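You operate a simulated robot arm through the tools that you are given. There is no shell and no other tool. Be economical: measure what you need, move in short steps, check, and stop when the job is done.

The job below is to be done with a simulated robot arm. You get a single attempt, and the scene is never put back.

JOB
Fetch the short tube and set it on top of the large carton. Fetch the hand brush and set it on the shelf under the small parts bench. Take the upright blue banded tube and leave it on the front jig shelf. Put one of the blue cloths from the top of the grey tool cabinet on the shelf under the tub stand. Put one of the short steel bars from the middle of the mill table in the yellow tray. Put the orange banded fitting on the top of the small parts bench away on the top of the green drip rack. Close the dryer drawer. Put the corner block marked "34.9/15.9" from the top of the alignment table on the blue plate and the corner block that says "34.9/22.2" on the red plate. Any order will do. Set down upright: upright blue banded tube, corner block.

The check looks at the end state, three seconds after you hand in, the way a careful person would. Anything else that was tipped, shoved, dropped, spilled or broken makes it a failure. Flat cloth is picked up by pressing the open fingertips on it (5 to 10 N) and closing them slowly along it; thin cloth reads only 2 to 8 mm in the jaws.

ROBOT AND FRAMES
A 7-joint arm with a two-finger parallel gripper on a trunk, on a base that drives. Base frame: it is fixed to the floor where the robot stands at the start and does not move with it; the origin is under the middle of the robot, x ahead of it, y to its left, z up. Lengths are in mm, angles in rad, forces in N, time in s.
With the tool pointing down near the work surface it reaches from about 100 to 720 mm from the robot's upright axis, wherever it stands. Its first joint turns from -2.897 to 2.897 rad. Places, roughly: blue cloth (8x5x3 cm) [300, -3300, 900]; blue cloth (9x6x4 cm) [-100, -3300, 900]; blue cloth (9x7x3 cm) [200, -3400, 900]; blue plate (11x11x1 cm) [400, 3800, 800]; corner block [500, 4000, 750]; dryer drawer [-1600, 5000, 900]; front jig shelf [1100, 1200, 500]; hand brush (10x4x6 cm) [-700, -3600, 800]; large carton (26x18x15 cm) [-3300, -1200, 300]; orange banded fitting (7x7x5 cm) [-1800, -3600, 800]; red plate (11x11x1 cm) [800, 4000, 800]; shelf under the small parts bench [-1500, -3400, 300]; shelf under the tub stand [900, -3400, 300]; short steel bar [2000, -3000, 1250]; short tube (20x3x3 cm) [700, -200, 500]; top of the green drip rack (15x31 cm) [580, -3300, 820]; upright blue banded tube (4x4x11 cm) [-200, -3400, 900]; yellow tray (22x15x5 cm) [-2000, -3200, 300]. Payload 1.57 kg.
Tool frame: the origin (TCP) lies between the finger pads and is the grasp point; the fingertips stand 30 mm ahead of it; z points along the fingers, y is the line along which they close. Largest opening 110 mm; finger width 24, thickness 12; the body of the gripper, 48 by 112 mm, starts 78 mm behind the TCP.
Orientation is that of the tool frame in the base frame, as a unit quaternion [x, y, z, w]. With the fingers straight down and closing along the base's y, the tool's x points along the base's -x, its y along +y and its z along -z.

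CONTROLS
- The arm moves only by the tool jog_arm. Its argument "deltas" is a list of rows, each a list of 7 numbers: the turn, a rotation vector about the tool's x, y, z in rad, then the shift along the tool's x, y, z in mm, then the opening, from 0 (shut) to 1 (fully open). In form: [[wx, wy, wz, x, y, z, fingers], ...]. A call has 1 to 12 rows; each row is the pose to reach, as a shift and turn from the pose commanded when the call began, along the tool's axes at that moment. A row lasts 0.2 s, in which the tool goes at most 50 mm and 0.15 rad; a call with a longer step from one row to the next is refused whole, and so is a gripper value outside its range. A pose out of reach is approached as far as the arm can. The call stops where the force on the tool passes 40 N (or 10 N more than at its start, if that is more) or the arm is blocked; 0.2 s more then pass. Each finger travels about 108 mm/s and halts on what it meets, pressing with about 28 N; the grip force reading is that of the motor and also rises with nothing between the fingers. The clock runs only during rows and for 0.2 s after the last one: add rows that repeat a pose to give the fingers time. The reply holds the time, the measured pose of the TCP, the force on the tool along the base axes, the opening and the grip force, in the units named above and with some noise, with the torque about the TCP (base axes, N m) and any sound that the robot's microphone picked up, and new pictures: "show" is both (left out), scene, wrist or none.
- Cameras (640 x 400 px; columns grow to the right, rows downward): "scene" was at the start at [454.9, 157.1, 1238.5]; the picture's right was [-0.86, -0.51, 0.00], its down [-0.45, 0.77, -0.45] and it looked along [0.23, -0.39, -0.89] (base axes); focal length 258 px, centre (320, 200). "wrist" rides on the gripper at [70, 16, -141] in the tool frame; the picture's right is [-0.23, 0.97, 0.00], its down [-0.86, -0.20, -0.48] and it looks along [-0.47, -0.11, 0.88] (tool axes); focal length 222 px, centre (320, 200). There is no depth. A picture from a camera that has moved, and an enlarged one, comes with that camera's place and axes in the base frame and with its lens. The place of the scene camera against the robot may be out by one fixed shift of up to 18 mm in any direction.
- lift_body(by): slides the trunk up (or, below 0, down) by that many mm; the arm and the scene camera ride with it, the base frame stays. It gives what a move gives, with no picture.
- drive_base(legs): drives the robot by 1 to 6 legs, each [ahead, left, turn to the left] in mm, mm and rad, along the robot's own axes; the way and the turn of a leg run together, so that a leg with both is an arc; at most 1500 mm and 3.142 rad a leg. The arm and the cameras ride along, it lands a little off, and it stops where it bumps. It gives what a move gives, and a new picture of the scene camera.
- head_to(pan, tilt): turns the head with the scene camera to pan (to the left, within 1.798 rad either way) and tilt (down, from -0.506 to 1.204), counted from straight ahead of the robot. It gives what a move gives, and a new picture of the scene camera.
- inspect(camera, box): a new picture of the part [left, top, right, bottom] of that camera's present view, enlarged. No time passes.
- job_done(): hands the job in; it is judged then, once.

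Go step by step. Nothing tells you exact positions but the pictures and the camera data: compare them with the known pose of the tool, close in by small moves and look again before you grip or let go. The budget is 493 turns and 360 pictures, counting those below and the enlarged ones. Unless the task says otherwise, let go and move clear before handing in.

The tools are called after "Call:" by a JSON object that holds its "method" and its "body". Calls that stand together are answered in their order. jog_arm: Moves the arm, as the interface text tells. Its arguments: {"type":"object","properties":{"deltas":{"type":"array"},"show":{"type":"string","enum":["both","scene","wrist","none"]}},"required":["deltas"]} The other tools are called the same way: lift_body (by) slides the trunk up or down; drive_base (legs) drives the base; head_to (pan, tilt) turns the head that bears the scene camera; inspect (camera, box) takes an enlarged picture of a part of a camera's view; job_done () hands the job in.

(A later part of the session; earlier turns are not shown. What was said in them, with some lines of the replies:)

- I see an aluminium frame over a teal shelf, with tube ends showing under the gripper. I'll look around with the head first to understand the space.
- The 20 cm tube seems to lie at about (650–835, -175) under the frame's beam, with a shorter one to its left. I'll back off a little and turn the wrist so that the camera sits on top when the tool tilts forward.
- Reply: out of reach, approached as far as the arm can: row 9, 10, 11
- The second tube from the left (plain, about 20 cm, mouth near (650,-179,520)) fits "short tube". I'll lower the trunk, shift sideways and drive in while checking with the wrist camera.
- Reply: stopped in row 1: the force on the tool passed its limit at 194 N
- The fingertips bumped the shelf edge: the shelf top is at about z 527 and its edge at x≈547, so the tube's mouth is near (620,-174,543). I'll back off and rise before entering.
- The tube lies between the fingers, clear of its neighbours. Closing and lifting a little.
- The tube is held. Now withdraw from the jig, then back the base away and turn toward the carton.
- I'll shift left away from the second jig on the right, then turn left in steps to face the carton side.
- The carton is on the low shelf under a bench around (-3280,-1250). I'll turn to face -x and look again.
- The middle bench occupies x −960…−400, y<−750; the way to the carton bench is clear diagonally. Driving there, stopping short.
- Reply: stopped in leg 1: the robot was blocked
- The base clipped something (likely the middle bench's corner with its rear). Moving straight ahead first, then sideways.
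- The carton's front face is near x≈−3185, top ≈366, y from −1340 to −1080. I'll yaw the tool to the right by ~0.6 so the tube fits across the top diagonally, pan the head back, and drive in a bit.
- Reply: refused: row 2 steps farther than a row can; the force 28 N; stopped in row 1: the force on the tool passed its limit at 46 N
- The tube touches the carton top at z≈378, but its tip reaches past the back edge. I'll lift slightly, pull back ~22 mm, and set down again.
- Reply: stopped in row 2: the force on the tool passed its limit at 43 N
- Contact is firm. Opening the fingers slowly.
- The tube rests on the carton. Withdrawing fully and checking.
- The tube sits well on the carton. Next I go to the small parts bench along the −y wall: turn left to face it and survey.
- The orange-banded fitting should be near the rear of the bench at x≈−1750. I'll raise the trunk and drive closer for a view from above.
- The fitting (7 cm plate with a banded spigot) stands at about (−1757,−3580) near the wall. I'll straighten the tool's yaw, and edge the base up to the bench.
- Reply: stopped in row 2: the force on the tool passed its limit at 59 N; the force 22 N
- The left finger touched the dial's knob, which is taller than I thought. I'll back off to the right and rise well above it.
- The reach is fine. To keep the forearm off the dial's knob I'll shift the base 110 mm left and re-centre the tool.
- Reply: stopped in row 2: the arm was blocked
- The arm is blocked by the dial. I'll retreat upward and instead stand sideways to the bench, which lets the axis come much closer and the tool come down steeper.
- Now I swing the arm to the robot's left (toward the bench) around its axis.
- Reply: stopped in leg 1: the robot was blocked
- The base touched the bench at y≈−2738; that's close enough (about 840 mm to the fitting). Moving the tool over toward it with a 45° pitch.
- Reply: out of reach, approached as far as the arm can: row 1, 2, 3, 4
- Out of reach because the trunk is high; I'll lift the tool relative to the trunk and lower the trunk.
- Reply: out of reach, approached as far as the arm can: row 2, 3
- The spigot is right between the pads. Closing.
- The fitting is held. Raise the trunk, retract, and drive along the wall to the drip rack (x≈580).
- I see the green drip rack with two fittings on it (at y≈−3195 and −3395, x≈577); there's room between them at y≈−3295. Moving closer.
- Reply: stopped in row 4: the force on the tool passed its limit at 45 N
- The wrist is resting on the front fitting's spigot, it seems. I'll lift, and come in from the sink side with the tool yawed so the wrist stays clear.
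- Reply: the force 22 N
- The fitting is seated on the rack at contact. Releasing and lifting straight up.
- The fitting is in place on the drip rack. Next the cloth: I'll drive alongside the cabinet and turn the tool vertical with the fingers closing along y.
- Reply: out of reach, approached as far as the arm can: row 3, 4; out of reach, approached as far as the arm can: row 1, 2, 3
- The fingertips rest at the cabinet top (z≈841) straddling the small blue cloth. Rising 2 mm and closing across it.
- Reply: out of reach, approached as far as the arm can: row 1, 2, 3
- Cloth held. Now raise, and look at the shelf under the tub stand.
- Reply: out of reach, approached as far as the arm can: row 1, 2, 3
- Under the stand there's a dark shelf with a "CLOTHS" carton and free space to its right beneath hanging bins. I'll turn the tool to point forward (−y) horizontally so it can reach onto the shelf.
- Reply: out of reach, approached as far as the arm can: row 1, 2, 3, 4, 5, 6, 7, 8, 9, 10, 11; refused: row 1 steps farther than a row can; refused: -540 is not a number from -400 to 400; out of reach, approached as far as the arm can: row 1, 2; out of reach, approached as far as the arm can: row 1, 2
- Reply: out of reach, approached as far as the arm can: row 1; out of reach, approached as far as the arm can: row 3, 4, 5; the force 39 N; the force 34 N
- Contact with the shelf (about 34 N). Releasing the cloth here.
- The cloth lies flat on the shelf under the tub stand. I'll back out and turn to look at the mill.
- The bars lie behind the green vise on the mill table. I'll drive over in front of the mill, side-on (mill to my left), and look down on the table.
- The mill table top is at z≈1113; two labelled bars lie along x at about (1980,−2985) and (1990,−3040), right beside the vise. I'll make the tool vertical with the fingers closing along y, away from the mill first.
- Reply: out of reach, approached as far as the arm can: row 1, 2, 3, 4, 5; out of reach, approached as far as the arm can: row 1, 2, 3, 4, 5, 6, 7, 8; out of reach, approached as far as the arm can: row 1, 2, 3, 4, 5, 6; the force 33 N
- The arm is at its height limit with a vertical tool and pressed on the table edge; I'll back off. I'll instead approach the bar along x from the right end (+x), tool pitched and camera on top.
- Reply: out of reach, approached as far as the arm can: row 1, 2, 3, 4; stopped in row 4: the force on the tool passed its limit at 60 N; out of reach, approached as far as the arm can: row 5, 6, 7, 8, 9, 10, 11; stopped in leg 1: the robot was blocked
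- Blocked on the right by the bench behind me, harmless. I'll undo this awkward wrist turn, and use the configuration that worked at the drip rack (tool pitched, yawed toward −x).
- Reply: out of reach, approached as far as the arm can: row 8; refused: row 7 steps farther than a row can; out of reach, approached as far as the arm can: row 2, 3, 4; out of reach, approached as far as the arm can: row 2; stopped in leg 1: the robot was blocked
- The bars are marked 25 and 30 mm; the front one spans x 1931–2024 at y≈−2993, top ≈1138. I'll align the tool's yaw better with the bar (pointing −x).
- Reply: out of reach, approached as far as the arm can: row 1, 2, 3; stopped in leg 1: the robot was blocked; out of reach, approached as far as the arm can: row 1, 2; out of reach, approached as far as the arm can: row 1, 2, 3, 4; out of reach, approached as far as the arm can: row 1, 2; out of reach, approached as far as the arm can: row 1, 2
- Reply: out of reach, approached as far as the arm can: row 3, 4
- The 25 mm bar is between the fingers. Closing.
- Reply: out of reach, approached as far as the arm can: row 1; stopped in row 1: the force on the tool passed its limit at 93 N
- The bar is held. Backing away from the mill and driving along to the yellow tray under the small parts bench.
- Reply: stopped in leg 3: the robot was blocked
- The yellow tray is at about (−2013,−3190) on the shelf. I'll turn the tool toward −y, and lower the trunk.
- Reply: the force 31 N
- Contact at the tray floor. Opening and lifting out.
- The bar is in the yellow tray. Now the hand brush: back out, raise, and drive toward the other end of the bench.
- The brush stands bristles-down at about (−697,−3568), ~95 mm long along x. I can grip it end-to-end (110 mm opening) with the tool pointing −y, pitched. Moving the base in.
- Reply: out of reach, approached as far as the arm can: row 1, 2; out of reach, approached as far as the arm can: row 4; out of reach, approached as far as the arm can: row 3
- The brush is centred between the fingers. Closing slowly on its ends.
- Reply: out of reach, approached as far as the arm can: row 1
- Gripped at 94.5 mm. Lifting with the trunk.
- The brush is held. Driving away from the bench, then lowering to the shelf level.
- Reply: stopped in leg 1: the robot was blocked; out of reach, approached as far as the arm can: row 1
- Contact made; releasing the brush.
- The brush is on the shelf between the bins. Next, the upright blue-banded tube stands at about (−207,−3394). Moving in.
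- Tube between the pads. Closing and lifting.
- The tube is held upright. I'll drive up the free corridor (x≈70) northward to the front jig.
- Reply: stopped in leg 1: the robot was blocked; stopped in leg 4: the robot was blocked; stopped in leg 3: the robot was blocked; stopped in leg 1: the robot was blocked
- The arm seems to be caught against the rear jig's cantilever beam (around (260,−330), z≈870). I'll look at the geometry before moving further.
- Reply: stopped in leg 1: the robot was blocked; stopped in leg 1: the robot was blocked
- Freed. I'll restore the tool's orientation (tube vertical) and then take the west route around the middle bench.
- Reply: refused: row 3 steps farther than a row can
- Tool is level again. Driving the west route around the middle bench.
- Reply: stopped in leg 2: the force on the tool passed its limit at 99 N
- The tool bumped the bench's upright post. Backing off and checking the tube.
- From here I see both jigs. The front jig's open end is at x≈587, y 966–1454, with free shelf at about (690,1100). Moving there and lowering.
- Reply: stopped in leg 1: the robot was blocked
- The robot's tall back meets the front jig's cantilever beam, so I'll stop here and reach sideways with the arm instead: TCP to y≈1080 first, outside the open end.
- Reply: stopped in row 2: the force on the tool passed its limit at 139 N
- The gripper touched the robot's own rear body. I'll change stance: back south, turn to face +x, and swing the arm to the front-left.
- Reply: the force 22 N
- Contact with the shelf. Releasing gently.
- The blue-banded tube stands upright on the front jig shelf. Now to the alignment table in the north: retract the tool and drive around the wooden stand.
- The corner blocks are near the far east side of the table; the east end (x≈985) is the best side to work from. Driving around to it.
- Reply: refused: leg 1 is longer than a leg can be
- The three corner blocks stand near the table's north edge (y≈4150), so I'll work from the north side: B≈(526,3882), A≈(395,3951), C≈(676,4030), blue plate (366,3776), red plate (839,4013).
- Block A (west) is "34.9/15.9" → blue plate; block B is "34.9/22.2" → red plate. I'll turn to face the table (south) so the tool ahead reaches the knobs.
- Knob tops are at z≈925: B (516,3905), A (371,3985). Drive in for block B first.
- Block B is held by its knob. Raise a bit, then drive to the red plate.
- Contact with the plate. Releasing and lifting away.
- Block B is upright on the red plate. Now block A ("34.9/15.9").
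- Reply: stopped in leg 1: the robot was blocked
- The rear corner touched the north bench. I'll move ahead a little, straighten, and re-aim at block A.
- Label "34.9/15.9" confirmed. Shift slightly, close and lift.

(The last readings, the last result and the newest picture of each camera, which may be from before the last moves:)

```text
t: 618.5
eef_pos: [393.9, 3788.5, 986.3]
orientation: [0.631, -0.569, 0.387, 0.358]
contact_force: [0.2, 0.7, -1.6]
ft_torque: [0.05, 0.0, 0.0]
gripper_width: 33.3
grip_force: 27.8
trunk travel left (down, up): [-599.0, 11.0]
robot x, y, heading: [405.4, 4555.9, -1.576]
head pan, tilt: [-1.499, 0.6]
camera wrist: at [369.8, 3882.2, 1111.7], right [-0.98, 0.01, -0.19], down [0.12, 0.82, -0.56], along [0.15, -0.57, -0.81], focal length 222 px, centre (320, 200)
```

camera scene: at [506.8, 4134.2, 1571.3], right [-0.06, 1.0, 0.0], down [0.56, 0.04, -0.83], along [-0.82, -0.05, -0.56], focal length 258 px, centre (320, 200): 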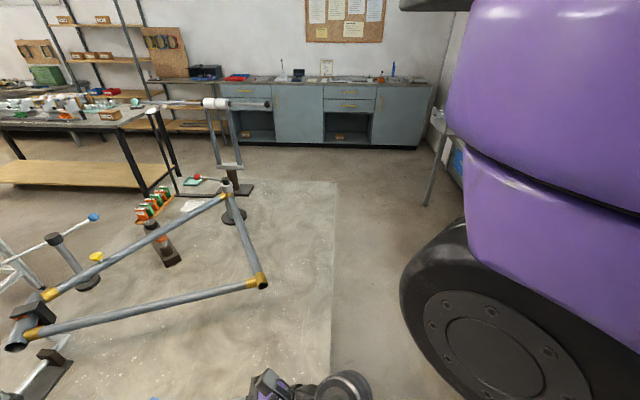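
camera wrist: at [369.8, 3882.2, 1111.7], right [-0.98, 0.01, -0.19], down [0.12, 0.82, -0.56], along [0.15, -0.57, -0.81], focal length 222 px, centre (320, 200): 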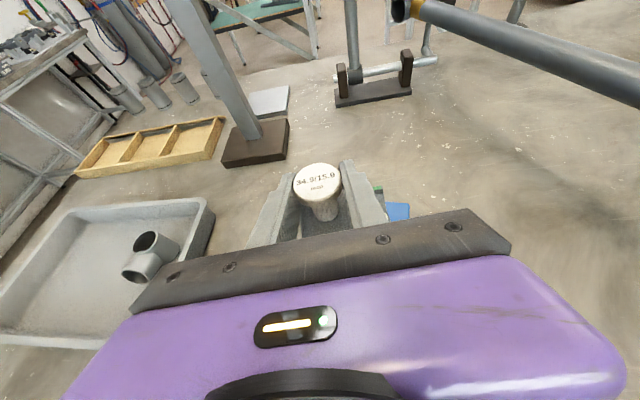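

Call:
{"method": "jog_arm", "body": {"deltas": [[0, 0, 0, -15, 8, 7, 0.1], [0, 0, 0, -30, 15.5, 14, 0.1], [0, 0, 0, -45, 15.5, 21.7, 0.1]], "show": "wrist"}}

Call:
{"method": "head_to", "body": {"pan": -0.2, "tilt": 0.9}}

Call:
{"method": "inspect", "body": {"camera": "scene", "box": [250, 180, 430, 300]}}

```text
t: 619.3
eef_pos: [378.1, 3788.1, 937.6]
orientation: [0.63, -0.57, 0.386, 0.359]
contact_force: [0.2, -1.2, -1.6]
ft_torque: [-0.01, -0.01, -0.05]
gripper_width: 33.1
grip_force: 28.1
trunk travel left (down, up): [-599.0, 11.0]
robot x, y, heading: [403.8, 4560.3, -1.581]
head pan, tilt: [-1.499, 0.6]
camera wrist: at [352.4, 3881.7, 1062.7], right [-0.98, 0.01, -0.19], down [0.11, 0.82, -0.56], along [0.15, -0.57, -0.81], focal length 222 px, centre (320, 200)
```

wrist: 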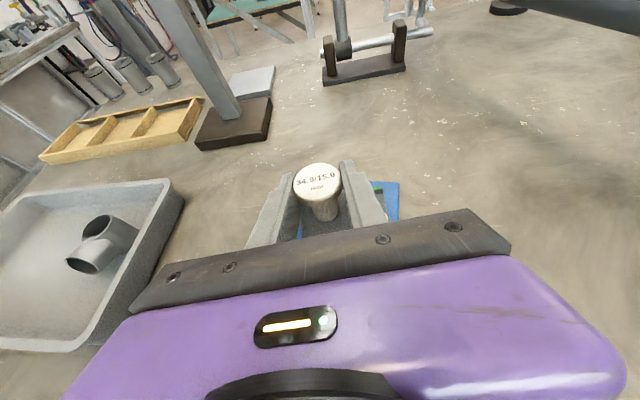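

```text
t: 620.8
eef_pos: [376.6, 3788.8, 936.7]
orientation: [0.63, -0.569, 0.387, 0.359]
contact_force: [-0.1, 0.2, -1.5]
ft_torque: [0.01, -0.01, -0.05]
gripper_width: 33.4
grip_force: 27.7
trunk travel left (down, up): [-599.0, 11.0]
robot x, y, heading: [403.1, 4553.9, -1.577]
head pan, tilt: [-0.201, 0.901]
camera scene: at [579.3, 4065.8, 1546.4], right [-0.98, 0.21, 0.0], down [0.16, 0.77, -0.62], along [-0.13, -0.61, -0.78], focal length 258 px, centre (320, 200)
```

scene: 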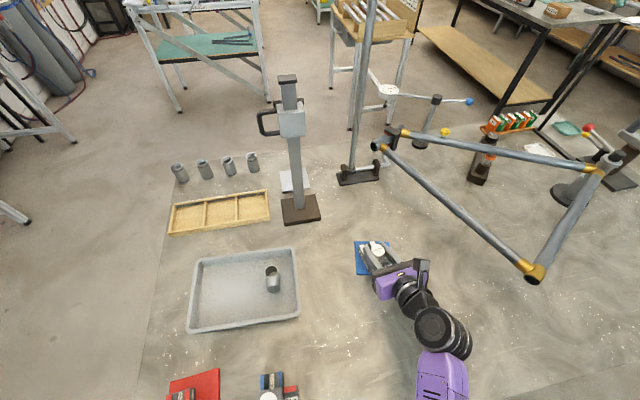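

```text
3.33 times, centred on (340, 240) of scene
camera zoom: at [579.3, 4065.8, 1546.4], right [-0.98, 0.21, 0.0], down [0.16, 0.77, -0.62], along [-0.13, -0.61, -0.78], focal length 861 px, centre (253, 67)
```

zoom: 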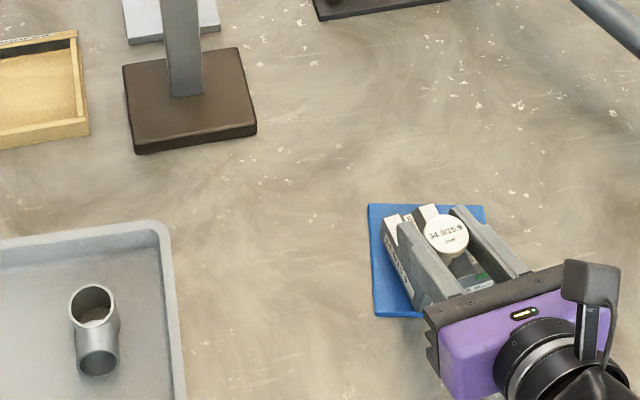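

Call:
{"method": "jog_arm", "body": {"deltas": [[0, 0, 0, -3.5, -1, -7, 0.1], [0, 0, 0, -8, -1, -5, 0.1], [0, 0, 0, -12, -1, -3, 0.1], [0, 0, 0, -15, -1, -1.5, 0.1], [0, 0, 0, -18, -1, 0, 0.1]], "show": "none"}}

Call:
{"method": "inspect", "body": {"camera": "scene", "box": [320, 220, 420, 290]}}

```text
t: 622.0
eef_pos: [375.9, 3794.7, 923.9]
orientation: [0.63, -0.569, 0.388, 0.359]
contact_force: [1.9, 3.6, 13.6]
ft_torque: [0.46, -0.24, -0.04]
gripper_width: 33.2
grip_force: 28.5
trunk travel left (down, up): [-599.0, 11.0]
robot x, y, heading: [404.9, 4556.9, -1.576]
head pan, tilt: [-0.201, 0.901]
```

```text
5.71 times, centred on (370, 255) of scene
camera zoom: at [579.5, 4066.3, 1546.9], right [-0.98, 0.21, 0.0], down [0.16, 0.77, -0.62], along [-0.13, -0.61, -0.78], focal length 1476 px, centre (34, -114)
```

zoom: 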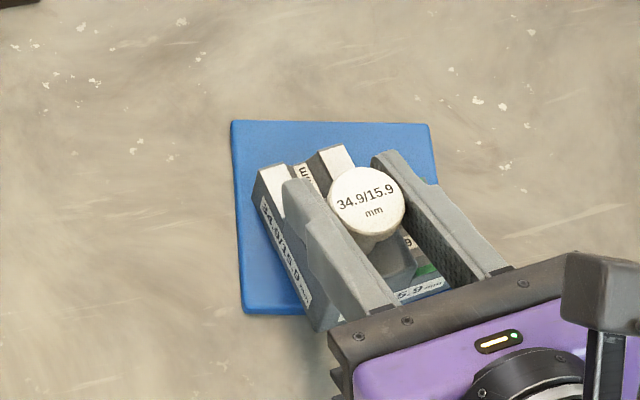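

Call:
{"method": "jog_arm", "body": {"deltas": [[0, 0, 0, 6, 0, -3, 0.1], [0, 0, 0, 9, 1, 3, 0.1], [0, 0, 0, 3, 1, 6, 0.1], [0, 0, 0, 0, 1, 7.5, 0.1]], "show": "none"}}

Call:
{"method": "inspect", "body": {"camera": "scene", "box": [320, 220, 420, 290]}}

```text
t: 623.0
eef_pos: [373.3, 3786.5, 921.2]
orientation: [0.629, -0.568, 0.389, 0.362]
contact_force: [-0.4, 2.7, 27.5]
ft_torque: [-0.06, -0.18, -0.01]
gripper_width: 32.9
grip_force: 28.5
trunk travel left (down, up): [-599.0, 11.0]
robot x, y, heading: [400.7, 4555.9, -1.578]
head pan, tilt: [-0.201, 0.901]
```

```text
5.71 times, centred on (370, 255) of scene
camera zoom: at [579.4, 4066.7, 1547.3], right [-0.98, 0.21, 0.0], down [0.16, 0.77, -0.62], along [-0.13, -0.61, -0.78], focal length 1476 px, centre (34, -114)
```

zoom: 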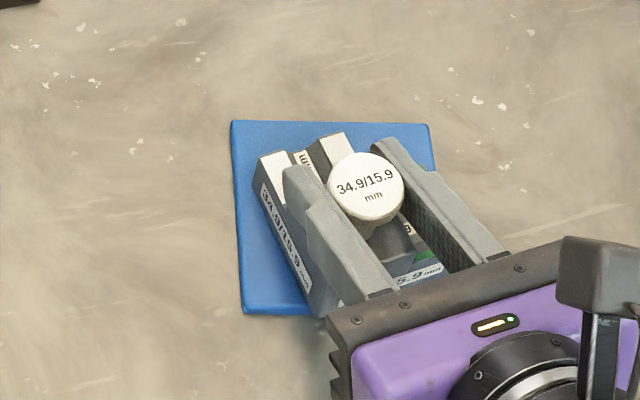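

Good, well within the blue plate. Releasing and lifting.

Call:
{"method": "jog_arm", "body": {"deltas": [[0, 0, 0, 2, 0, -1, 0.33], [0, 0, 0, 2, 0, -1, 0.38], [0, 0, 0, 2, 0, -1, 0.45], [0, 0, 0, 2, 0, -1, 0.5], [0, 0, 0, 2, 0, -1, 0.5]], "show": "none"}}

Call:
{"method": "jog_arm", "body": {"deltas": [[0, 0, 0, 25, 0, -12, 0.5], [0, 0, 0, 65, 0, -33, 0.5], [0, 0, 0, 90, 0, -70, 0.5], [0, 0, 0, 100, 0, -115, 0.5], [0, 0, 0, 100, 0, -160, 0.5]], "show": "scene"}}

Call:
{"method": "inspect", "body": {"camera": "scene", "box": [300, 210, 440, 300]}}

```text
t: 624.2
eef_pos: [375.0, 3787.2, 919.4]
orientation: [0.631, -0.569, 0.387, 0.359]
contact_force: [-2.0, -0.9, 14.0]
ft_torque: [-0.3, -0.3, -0.05]
gripper_width: 53.3
grip_force: 0.0
trunk travel left (down, up): [-599.0, 11.0]
robot x, y, heading: [402.3, 4556.8, -1.573]
head pan, tilt: [-0.201, 0.901]
```

```text
t: 625.4
eef_pos: [367.1, 3885.8, 1079.0]
orientation: [0.63, -0.57, 0.387, 0.359]
contact_force: [-0.4, 0.0, -0.6]
ft_torque: [-0.01, 0.02, -0.01]
gripper_width: 55.1
grip_force: 0.0
trunk travel left (down, up): [-599.0, 11.0]
robot x, y, heading: [400.3, 4556.9, -1.577]
head pan, tilt: [-0.201, 0.901]
camera scene: at [579.3, 4065.4, 1546.2], right [-0.98, 0.21, 0.0], down [0.16, 0.77, -0.62], along [-0.13, -0.61, -0.78], focal length 258 px, centre (320, 200)
```

scene: 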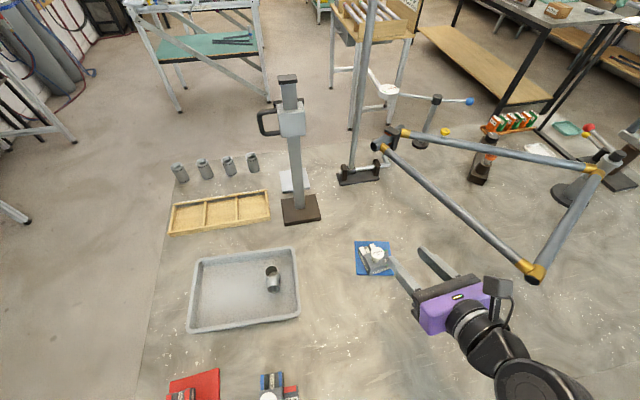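

```text
4.44 times, centred on (370, 255) of scene
camera zoom: at [579.3, 4065.4, 1546.2], right [-0.98, 0.21, 0.0], down [0.16, 0.77, -0.62], along [-0.13, -0.61, -0.78], focal length 1148 px, centre (98, -44)
```

zoom: 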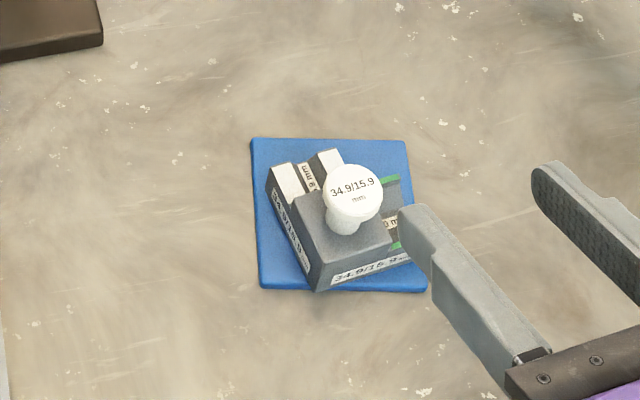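

Block A stands on the blue plate. Last: the dryer drawer. I'll retract the arm, turn on the open east side, and drive west along the corridor to look.

Call:
{"method": "jog_arm", "body": {"deltas": [[0, 0, 0, -18, 0, -40, 0.3], [0, 0, 0, -36, 0, -80, 0.3], [0, 0, 0, -54, 0, -120, 0.3], [0, 0, 0, -72, 0, -160, 0.3], [0, 0, 0, -90, 0, -200, 0], [0, 0, 0, -108, 0, -240, 0], [0, 0, 0, -126, 0, -275, 0]], "show": "none"}}

Call:
{"method": "drive_base", "body": {"legs": [[-40, 650, 0], [0, 0, -1.57]]}}

Call:
{"method": "drive_base", "body": {"legs": [[900, 0, 0], [600, 0, 0]]}}

Call:
{"method": "head_to", "body": {"pan": -0.2, "tilt": 0.4}}

```text
t: 627.0
eef_pos: [340.0, 4187.6, 1087.2]
orientation: [0.63, -0.569, 0.387, 0.36]
contact_force: [1.0, -0.2, 0.3]
ft_torque: [-0.01, -0.03, 0.01]
gripper_width: 0.1
grip_force: 21.6
out of reach, approached as far as the arm can: row 1, 2, 3, 4, 5, 6
trunk travel left (down, up): [-599.0, 11.0]
robot x, y, heading: [403.6, 4556.6, -1.578]
head pan, tilt: [-0.201, 0.901]
```

```text
t: 634.3
eef_pos: [664.3, 4650.3, 1087.1]
orientation: [-0.053, 0.848, -0.026, -0.527]
contact_force: [0.3, -0.5, 0.3]
ft_torque: [-0.05, 0.0, -0.02]
gripper_width: 0.0
grip_force: 21.3
trunk travel left (down, up): [-599.0, 11.0]
robot x, y, heading: [1035.2, 4594.9, -3.128]
head pan, tilt: [-0.201, 0.901]
camera scene: at [532.6, 4413.6, 1546.4], right [0.18, 0.98, 0.0], down [0.77, -0.14, -0.62], along [-0.61, 0.11, -0.78], focal length 258 px, centre (320, 200)
```

scene: 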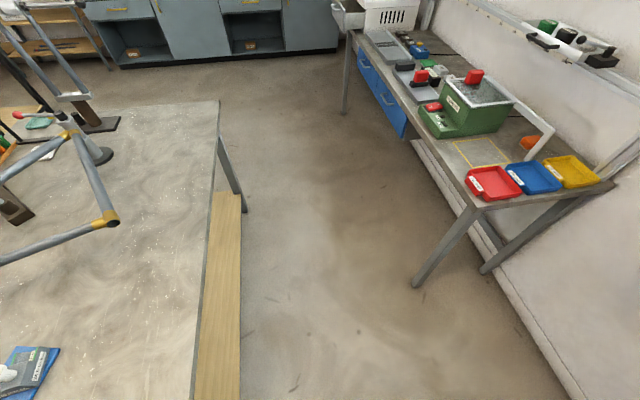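

```text
t: 642.1
eef_pos: [-835.6, 4637.7, 1088.2]
orientation: [-0.051, 0.848, -0.025, -0.527]
contact_force: [-0.4, 0.6, 0.1]
ft_torque: [0.04, -0.03, -0.02]
gripper_width: 0.0
grip_force: 21.4
trunk travel left (down, up): [-599.0, 11.0]
robot x, y, heading: [-466.2, 4581.8, -3.131]
head pan, tilt: [-0.201, 0.901]
camera scene: at [-968.4, 4402.5, 1546.4], right [0.19, 0.98, 0.0], down [0.77, -0.15, -0.62], along [-0.61, 0.12, -0.78], focal length 258 px, centre (320, 200)
```

scene: 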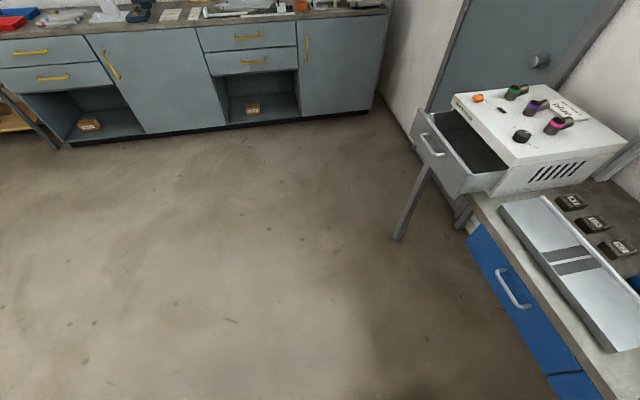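

```text
t: 643.0
eef_pos: [-835.3, 4637.7, 1087.3]
orientation: [-0.051, 0.848, -0.025, -0.528]
contact_force: [0.2, -0.4, -1.0]
ft_torque: [0.03, 0.0, 0.0]
gripper_width: 0.1
grip_force: 20.9
trunk travel left (down, up): [-599.0, 11.0]
robot x, y, heading: [-463.5, 4582.1, -3.133]
head pan, tilt: [-0.201, 0.4]
camera scene: at [-985.3, 4405.7, 1589.3], right [0.19, 0.98, 0.0], down [0.38, -0.07, -0.92], along [-0.9, 0.18, -0.39], focal length 258 px, centre (320, 200)
```

scene: 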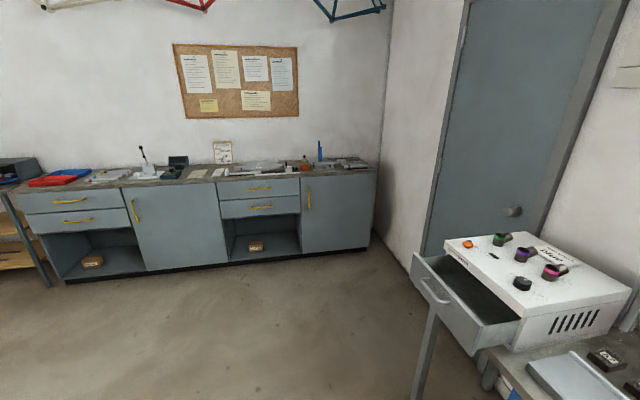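

The dryer's drawer stands open toward −y at about (−1627,5009). I'll drive in front of it and face +y.

Call:
{"method": "drive_base", "body": {"legs": [[1220, 150, 0], [0, 0, -1.57]]}}

Call:
{"method": "head_to", "body": {"pan": -0.1, "tilt": 0.8}}

Call:
{"method": "jog_arm", "body": {"deltas": [[0, 0, 0, 0, 0, 0, 0]], "show": "wrist"}}

```text
t: 652.8
eef_pos: [-1614.8, 4774.3, 1087.6]
orientation: [0.54, 0.656, 0.341, -0.403]
contact_force: [-0.1, -0.5, -0.6]
ft_torque: [0.0, 0.02, 0.0]
gripper_width: 0.0
grip_force: 21.4
trunk travel left (down, up): [-599.0, 11.0]
robot x, y, heading: [-1642.6, 4403.9, 1.649]
head pan, tilt: [-0.201, 0.4]
camera scene: at [-1872.3, 4913.7, 1589.4], right [0.99, -0.12, 0.0], down [-0.05, -0.39, -0.92], along [0.11, 0.91, -0.39], focal length 258 px, centre (320, 200)
```

scene: 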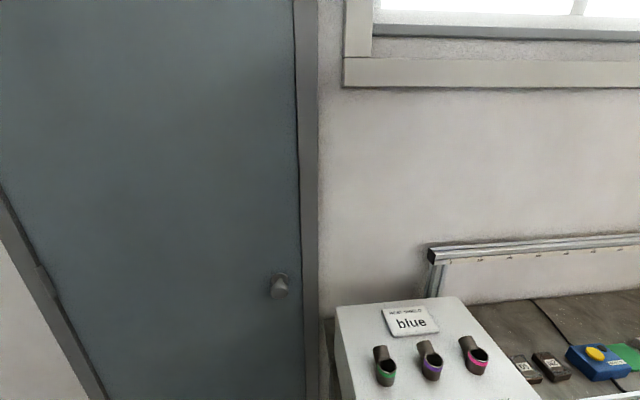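

```text
t: 653.6
eef_pos: [-1615.1, 4774.0, 1087.6]
orientation: [0.54, 0.655, 0.341, -0.403]
contact_force: [-0.2, 0.1, -0.6]
ft_torque: [0.02, 0.0, 0.01]
gripper_width: 0.0
grip_force: 21.3
trunk travel left (down, up): [-599.0, 11.0]
robot x, y, heading: [-1644.6, 4401.0, 1.651]
head pan, tilt: [-0.099, 0.799]
camera scene: at [-1881.8, 4902.4, 1554.4], right [1.0, -0.02, 0.0], down [-0.01, -0.72, -0.7], along [0.01, 0.7, -0.72], focal length 258 px, centre (320, 200)
```

scene: 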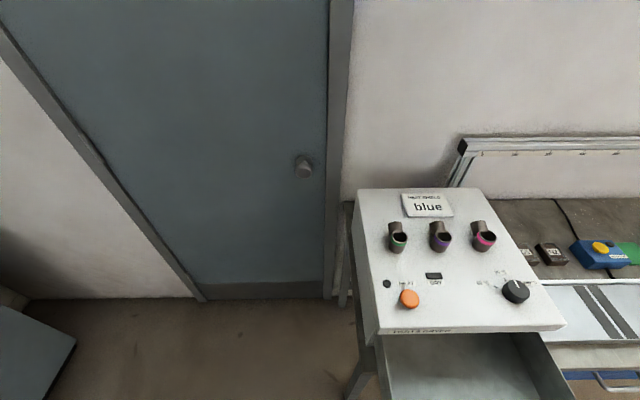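

```text
t: 654.0
eef_pos: [-1614.8, 4775.1, 1088.0]
orientation: [0.539, 0.656, 0.34, -0.403]
contact_force: [0.4, -1.4, 0.4]
ft_torque: [0.0, -0.01, 0.01]
gripper_width: 0.1
grip_force: 21.4
trunk travel left (down, up): [-599.0, 11.0]
robot x, y, heading: [-1641.8, 4404.5, 1.657]
head pan, tilt: [-0.099, 0.799]
camera wrist: at [-1583.1, 4683.1, 1213.1], right [0.98, 0.08, -0.19], down [-0.04, -0.83, -0.56], along [-0.2, 0.55, -0.81], focal length 222 px, centre (320, 200)
```

wrist: 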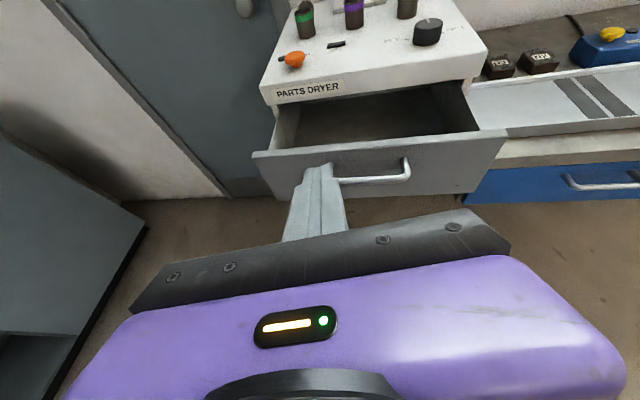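

The drawer front is at about y≈4905, z 880–1005, about 100 mm open. I'll straighten the base, lower to z≈930 and push with closed fingers.

Call:
{"method": "drive_base", "body": {"legs": [[0, 0, -0.08]]}}

Call:
{"method": "lift_body", "body": {"by": -155}}

Call:
{"method": "jog_arm", "body": {"deltas": [[0, 0, 0, 0, 0, 0, 0]], "show": "wrist"}}

```text
t: 654.9
eef_pos: [-1585.5, 4771.7, 1087.7]
orientation: [0.567, 0.632, 0.358, -0.388]
contact_force: [0.4, 0.4, 0.2]
ft_torque: [-0.01, -0.02, 0.0]
gripper_width: 0.0
grip_force: 21.5
trunk travel left (down, up): [-599.0, 11.0]
robot x, y, heading: [-1645.2, 4403.0, 1.573]
head pan, tilt: [-0.099, 0.799]
camera scene: at [-1840.7, 4919.9, 1554.3], right [1.0, -0.1, 0.0], down [-0.07, -0.71, -0.7], along [0.07, 0.69, -0.72], focal length 258 px, centre (320, 200)
```

scene: 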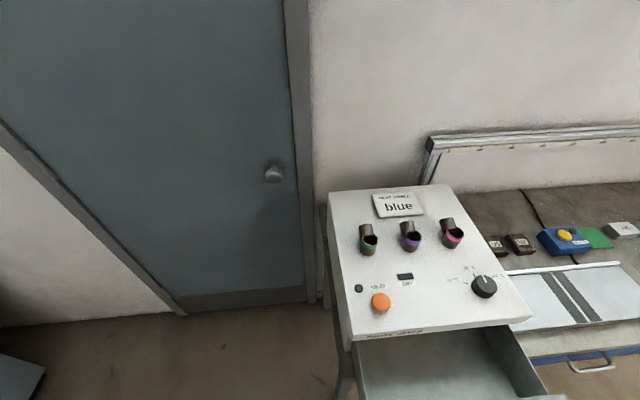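

```text
t: 656.7
eef_pos: [-1585.3, 4771.1, 932.6]
orientation: [0.567, 0.633, 0.357, -0.388]
contact_force: [0.1, 0.3, 0.5]
ft_torque: [-0.02, -0.01, 0.0]
gripper_width: 0.0
grip_force: 21.0
trunk travel left (down, up): [-444.0, 166.0]
robot x, y, heading: [-1643.6, 4398.3, 1.571]
head pan, tilt: [-0.099, 0.799]
```

```text
t: 657.1
eef_pos: [-1585.0, 4771.4, 933.2]
orientation: [0.567, 0.633, 0.357, -0.388]
contact_force: [1.0, -0.5, 0.4]
ft_torque: [-0.02, 0.0, 0.0]
gripper_width: 0.1
grip_force: 21.8
trunk travel left (down, up): [-444.0, 166.0]
robot x, y, heading: [-1647.5, 4395.5, 1.569]
head pan, tilt: [-0.099, 0.799]
camera wrist: at [-1560.0, 4677.1, 1058.2], right [0.98, 0.0, -0.19], down [-0.11, -0.82, -0.56], along [-0.16, 0.57, -0.81], focal length 222 px, centre (320, 200)
```

wrist: 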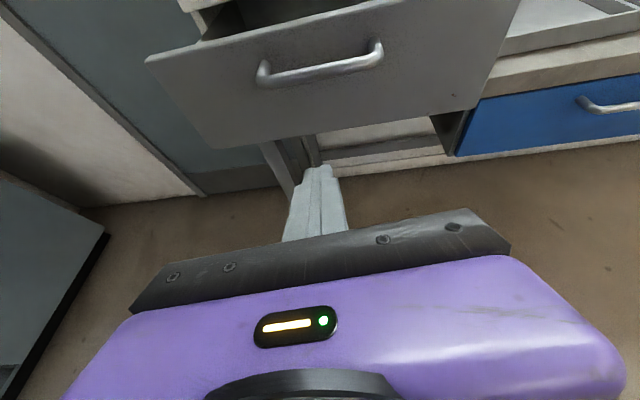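

Call:
{"method": "jog_arm", "body": {"deltas": [[0, 0, 0, 17.6, 4, 35.7, 0], [0, 0, 0, 35, 8, 71, 0], [0, 0, 0, 44, 10, 89, 0]], "show": "wrist"}}

```text
t: 657.9
eef_pos: [-1571.0, 4860.0, 903.7]
orientation: [0.566, 0.633, 0.357, -0.39]
contact_force: [-0.2, -0.6, -0.9]
ft_torque: [0.02, 0.03, 0.05]
gripper_width: 0.0
grip_force: 21.3
out of reach, approached as far as the arm can: row 1, 2, 3
trunk travel left (down, up): [-444.0, 166.0]
robot x, y, heading: [-1645.8, 4400.6, 1.577]
head pan, tilt: [-0.099, 0.799]
camera wrist: at [-1546.3, 4765.6, 1029.5], right [0.98, 0.0, -0.19], down [-0.11, -0.82, -0.56], along [-0.16, 0.57, -0.81], focal length 222 px, centre (320, 200)
```

wrist: 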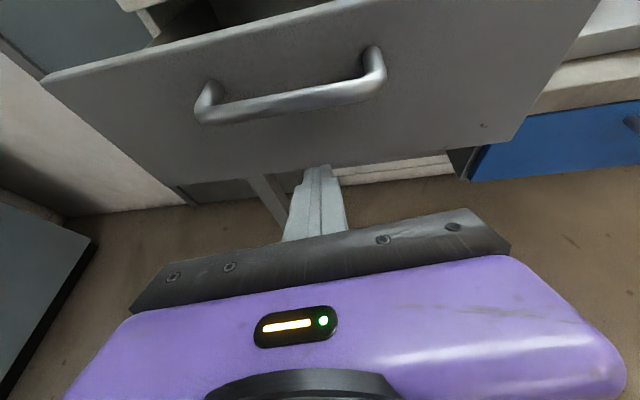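

Call:
{"method": "lift_body", "body": {"by": 35}}

Call:
{"method": "drive_base", "body": {"legs": [[60, 0, 0]]}}

Call:
{"method": "jog_arm", "body": {"deltas": [[0, 0, 0, 0, 0, 0, 0]], "show": "wrist"}}

```text
t: 658.7
eef_pos: [-1571.4, 4860.8, 939.2]
orientation: [0.566, 0.632, 0.358, -0.39]
contact_force: [0.5, 0.5, 0.1]
ft_torque: [0.02, 0.03, 0.04]
gripper_width: 0.1
grip_force: 21.8
trunk travel left (down, up): [-479.0, 131.0]
robot x, y, heading: [-1647.2, 4403.7, 1.568]
head pan, tilt: [-0.099, 0.799]
```

```text
t: 659.6
eef_pos: [-1571.8, 4921.0, 939.8]
orientation: [0.565, 0.634, 0.356, -0.39]
contact_force: [0.2, -0.8, -3.2]
ft_torque: [-0.03, 0.07, -0.03]
gripper_width: 0.0
grip_force: 21.1
trunk travel left (down, up): [-479.0, 131.0]
robot x, y, heading: [-1648.1, 4459.5, 1.57]
head pan, tilt: [-0.099, 0.799]
camera scene: at [-1841.8, 4979.2, 1434.3], right [1.0, -0.1, 0.0], down [-0.07, -0.71, -0.7], along [0.07, 0.69, -0.72], focal length 258 px, centre (320, 200)
```

scene: 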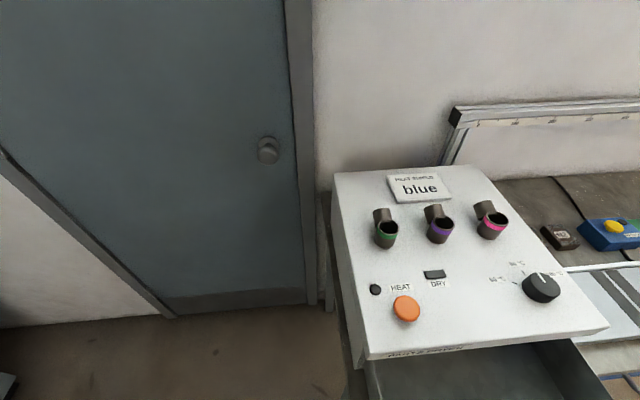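

```text
t: 660.0
eef_pos: [-1572.4, 4918.6, 939.4]
orientation: [0.566, 0.632, 0.358, -0.39]
contact_force: [-0.3, -0.2, -0.7]
ft_torque: [0.0, 0.02, 0.0]
gripper_width: 0.0
grip_force: 21.4
trunk travel left (down, up): [-479.0, 131.0]
robot x, y, heading: [-1646.4, 4460.5, 1.569]
head pan, tilt: [-0.099, 0.799]
camera wrist: at [-1547.3, 4825.3, 1064.6], right [0.98, 0.0, -0.19], down [-0.11, -0.82, -0.56], along [-0.16, 0.57, -0.81], focal length 222 px, centre (320, 200)
```

wrist: 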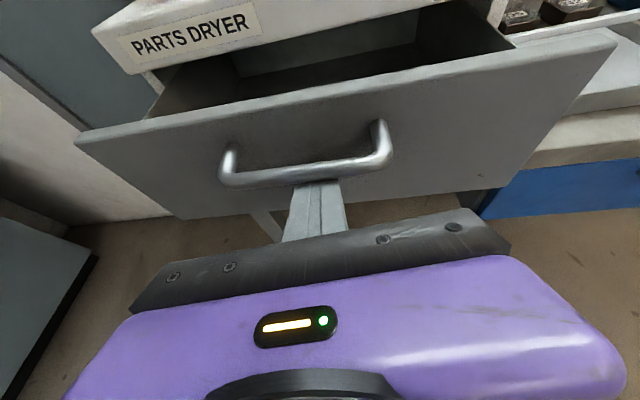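

Call:
{"method": "drive_base", "body": {"legs": [[60, 0, 0]]}}

Call:
{"method": "jog_arm", "body": {"deltas": [[0, 0, 0, 0, 0, 0, 0]], "show": "wrist"}}

```text
t: 661.0
eef_pos: [-1570.4, 4981.4, 940.2]
orientation: [0.566, 0.632, 0.358, -0.39]
contact_force: [0.4, -2.0, -0.8]
ft_torque: [0.02, 0.01, -0.03]
gripper_width: 0.0
grip_force: 21.3
trunk travel left (down, up): [-479.0, 131.0]
robot x, y, heading: [-1646.4, 4521.8, 1.571]
head pan, tilt: [-0.099, 0.799]
camera scene: at [-1841.0, 5040.2, 1434.4], right [1.0, -0.1, 0.0], down [-0.07, -0.71, -0.7], along [0.07, 0.69, -0.72], focal length 258 px, centre (320, 200)
```

scene: 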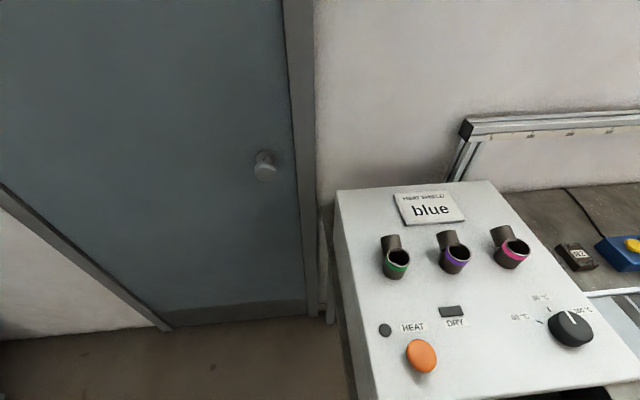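

```text
t: 661.4
eef_pos: [-1571.1, 4980.4, 940.0]
orientation: [0.566, 0.632, 0.358, -0.39]
contact_force: [0.1, 0.1, 0.1]
ft_torque: [-0.02, 0.0, 0.01]
gripper_width: 0.0
grip_force: 21.1
trunk travel left (down, up): [-479.0, 131.0]
robot x, y, heading: [-1647.2, 4517.8, 1.567]
head pan, tilt: [-0.099, 0.799]
camera wrist: at [-1546.7, 4885.8, 1064.8], right [0.98, 0.0, -0.19], down [-0.11, -0.82, -0.56], along [-0.16, 0.57, -0.81], focal length 222 px, centre (320, 200)
```

wrist: 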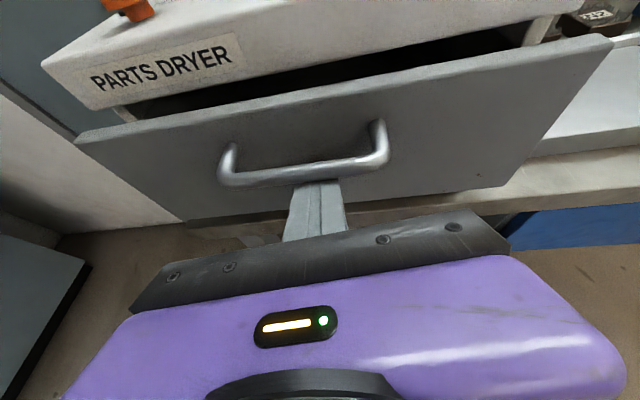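

The drawer is sliding in. Continue pushing.

Call:
{"method": "drive_base", "body": {"legs": [[40, 0, 0]]}}

Call:
{"method": "drive_base", "body": {"legs": [[25, 0, 0]]}}

Call:
{"method": "jog_arm", "body": {"deltas": [[0, 0, 0, 0, 0, 0, 0]], "show": "wrist"}}

```text
t: 662.3
eef_pos: [-1570.8, 5018.7, 939.1]
orientation: [0.567, 0.633, 0.357, -0.389]
contact_force: [-0.9, -11.9, -8.6]
ft_torque: [0.22, 0.14, -0.15]
gripper_width: 0.0
grip_force: 21.8
trunk travel left (down, up): [-479.0, 131.0]
robot x, y, heading: [-1648.0, 4562.4, 1.574]
head pan, tilt: [-0.099, 0.799]
camera scene: at [-1841.2, 5079.9, 1434.3], right [1.0, -0.1, 0.0], down [-0.07, -0.71, -0.7], along [0.07, 0.69, -0.72], focal length 258 px, centre (320, 200)
```

scene: 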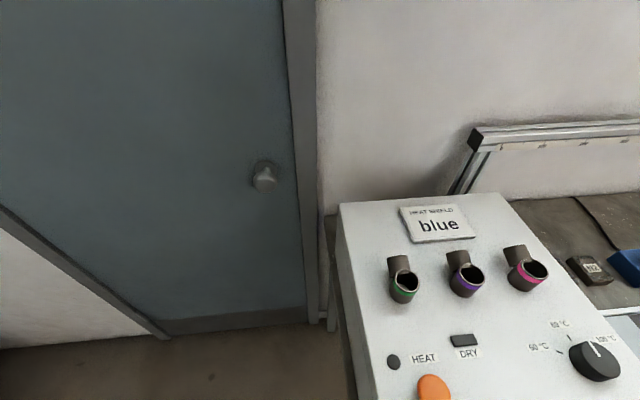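

```text
t: 663.1
eef_pos: [-1571.3, 5022.5, 935.6]
orientation: [0.57, 0.635, 0.352, -0.386]
contact_force: [-2.0, -13.1, 9.8]
ft_torque: [0.24, -0.07, -0.09]
gripper_width: 0.0
grip_force: 21.0
trunk travel left (down, up): [-479.0, 131.0]
robot x, y, heading: [-1644.4, 4571.0, 1.573]
head pan, tilt: [-0.099, 0.799]
stopped in leg 1: the force on the tool passed its limit at 106 N (the readings are from after the stop); the commanded pose is now the measured one
camera scene: at [-1841.0, 5088.6, 1434.5], right [1.0, -0.1, 0.0], down [-0.07, -0.71, -0.7], along [0.07, 0.69, -0.72], focal length 258 px, centre (320, 200)
```

scene: 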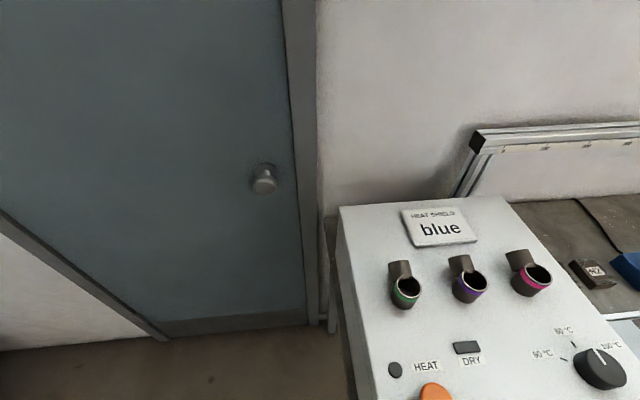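

```text
t: 663.5
eef_pos: [-1571.3, 5022.2, 936.4]
orientation: [0.57, 0.634, 0.352, -0.385]
contact_force: [-0.8, -14.8, 10.4]
ft_torque: [0.25, -0.08, -0.06]
gripper_width: 0.0
grip_force: 21.1
trunk travel left (down, up): [-479.0, 131.0]
robot x, y, heading: [-1645.6, 4571.3, 1.566]
head pan, tilt: [-0.099, 0.799]
camera wrist: at [-1546.2, 4930.4, 1062.6], right [0.98, 0.0, -0.2], down [-0.11, -0.83, -0.54], along [-0.16, 0.56, -0.82], focal length 222 px, centre (320, 200)
```

wrist: 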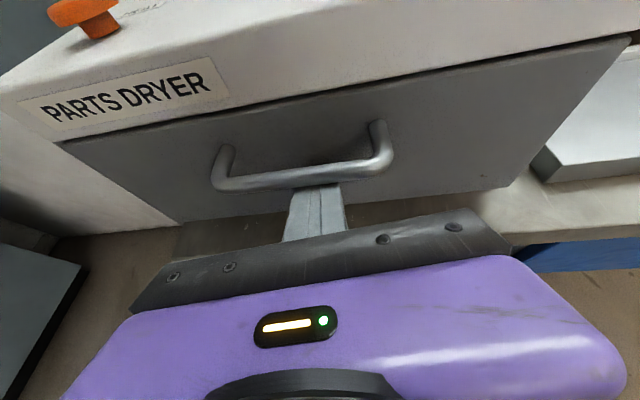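

The drawer is shut against its stop. Backing straight off and verifying.

Call:
{"method": "drive_base", "body": {"legs": [[-250, 0, 0]]}}

Call:
{"method": "jog_arm", "body": {"deltas": [[0, 0, 0, 10, 0, 0, 0]], "show": "both"}}

```text
t: 665.3
eef_pos: [-1569.7, 4770.0, 935.8]
orientation: [0.57, 0.635, 0.352, -0.386]
contact_force: [0.8, -0.9, 0.5]
ft_torque: [-0.01, 0.03, 0.01]
gripper_width: 0.0
grip_force: 21.3
trunk travel left (down, up): [-479.0, 131.0]
robot x, y, heading: [-1646.0, 4322.1, 1.569]
head pan, tilt: [-0.099, 0.799]
camera scene: at [-1839.8, 4836.7, 1434.3], right [0.99, -0.1, 0.0], down [-0.07, -0.71, -0.7], along [0.07, 0.69, -0.72], focal length 258 px, centre (320, 200)
```

scene: 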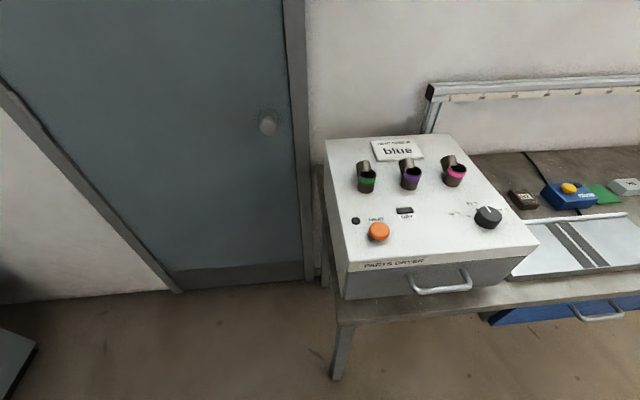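

```text
t: 665.7
eef_pos: [-1567.5, 4772.0, 938.3]
orientation: [0.57, 0.634, 0.353, -0.386]
contact_force: [-0.4, 0.9, 0.3]
ft_torque: [-0.01, 0.03, 0.01]
gripper_width: 0.1
grip_force: 21.0
out of reach, approached as far as the arm can: row 1
trunk travel left (down, up): [-479.0, 131.0]
robot x, y, heading: [-1645.0, 4319.7, 1.569]
head pan, tilt: [-0.099, 0.799]
camera scene: at [-1839.8, 4836.8, 1434.3], right [0.99, -0.1, 0.0], down [-0.07, -0.71, -0.7], along [0.07, 0.69, -0.72], focal length 258 px, centre (320, 200)
camera wrist: at [-1543.0, 4680.2, 1064.2], right [0.98, 0.0, -0.2], down [-0.11, -0.83, -0.55], along [-0.16, 0.56, -0.81], focal length 222 px, centre (320, 200)
```

scene: 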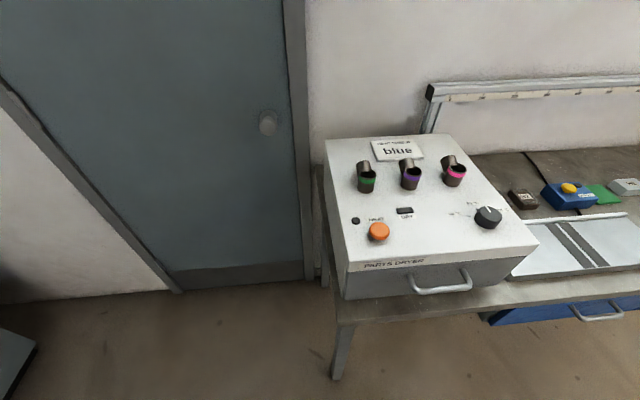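
wrist: 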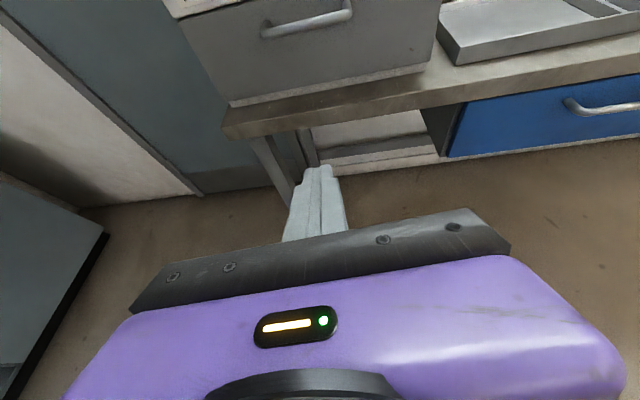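

The drawer is closed and all nine items are placed, with the tool clear of everything. Handing in.

Call:
{"method": "job_done", "body": {}}

```text
The job is handed in.
```

I finished all nine tasks and handed the job in; I don't have the judging result.

- **Short tube:** it lies on top of the large carton.
- **Hand brush:** it stands on the shelf under the small parts bench, between the bins.
- **Blue banded tube:** it stands upright on the front jig shelf.
- **Blue cloth:** one lies on the shelf under the tub stand.
- **Short steel bar:** the one marked 25 mm is in the yellow tray.
- **Orange banded fitting:** it stands on the green drip rack, between the two fittings already there.
- **Dryer drawer:** it is shut.
- **Corner blocks:** "34.9/15.9" stands on the blue plate, with one corner right at the plate's edge. "34.9/22.2" stands on the red plate.

The robot bumped several things on the way, which could count against the job:

- **Fingers and held tube:** they hit a jig shelf edge at 194 N, the mill table at 93 N and a bench upright at 99 N. They also pressed on the knob of the dial on the small parts bench.
- **Arm and body:** they caught on the rear jig's cantilever beam and may have pressed on the grey mill vise.

The dial, the jig, the fittings on the rack and the bench showed no shift in later pictures. I couldn't compare the vise before and after, so I can't rule out that it moved.
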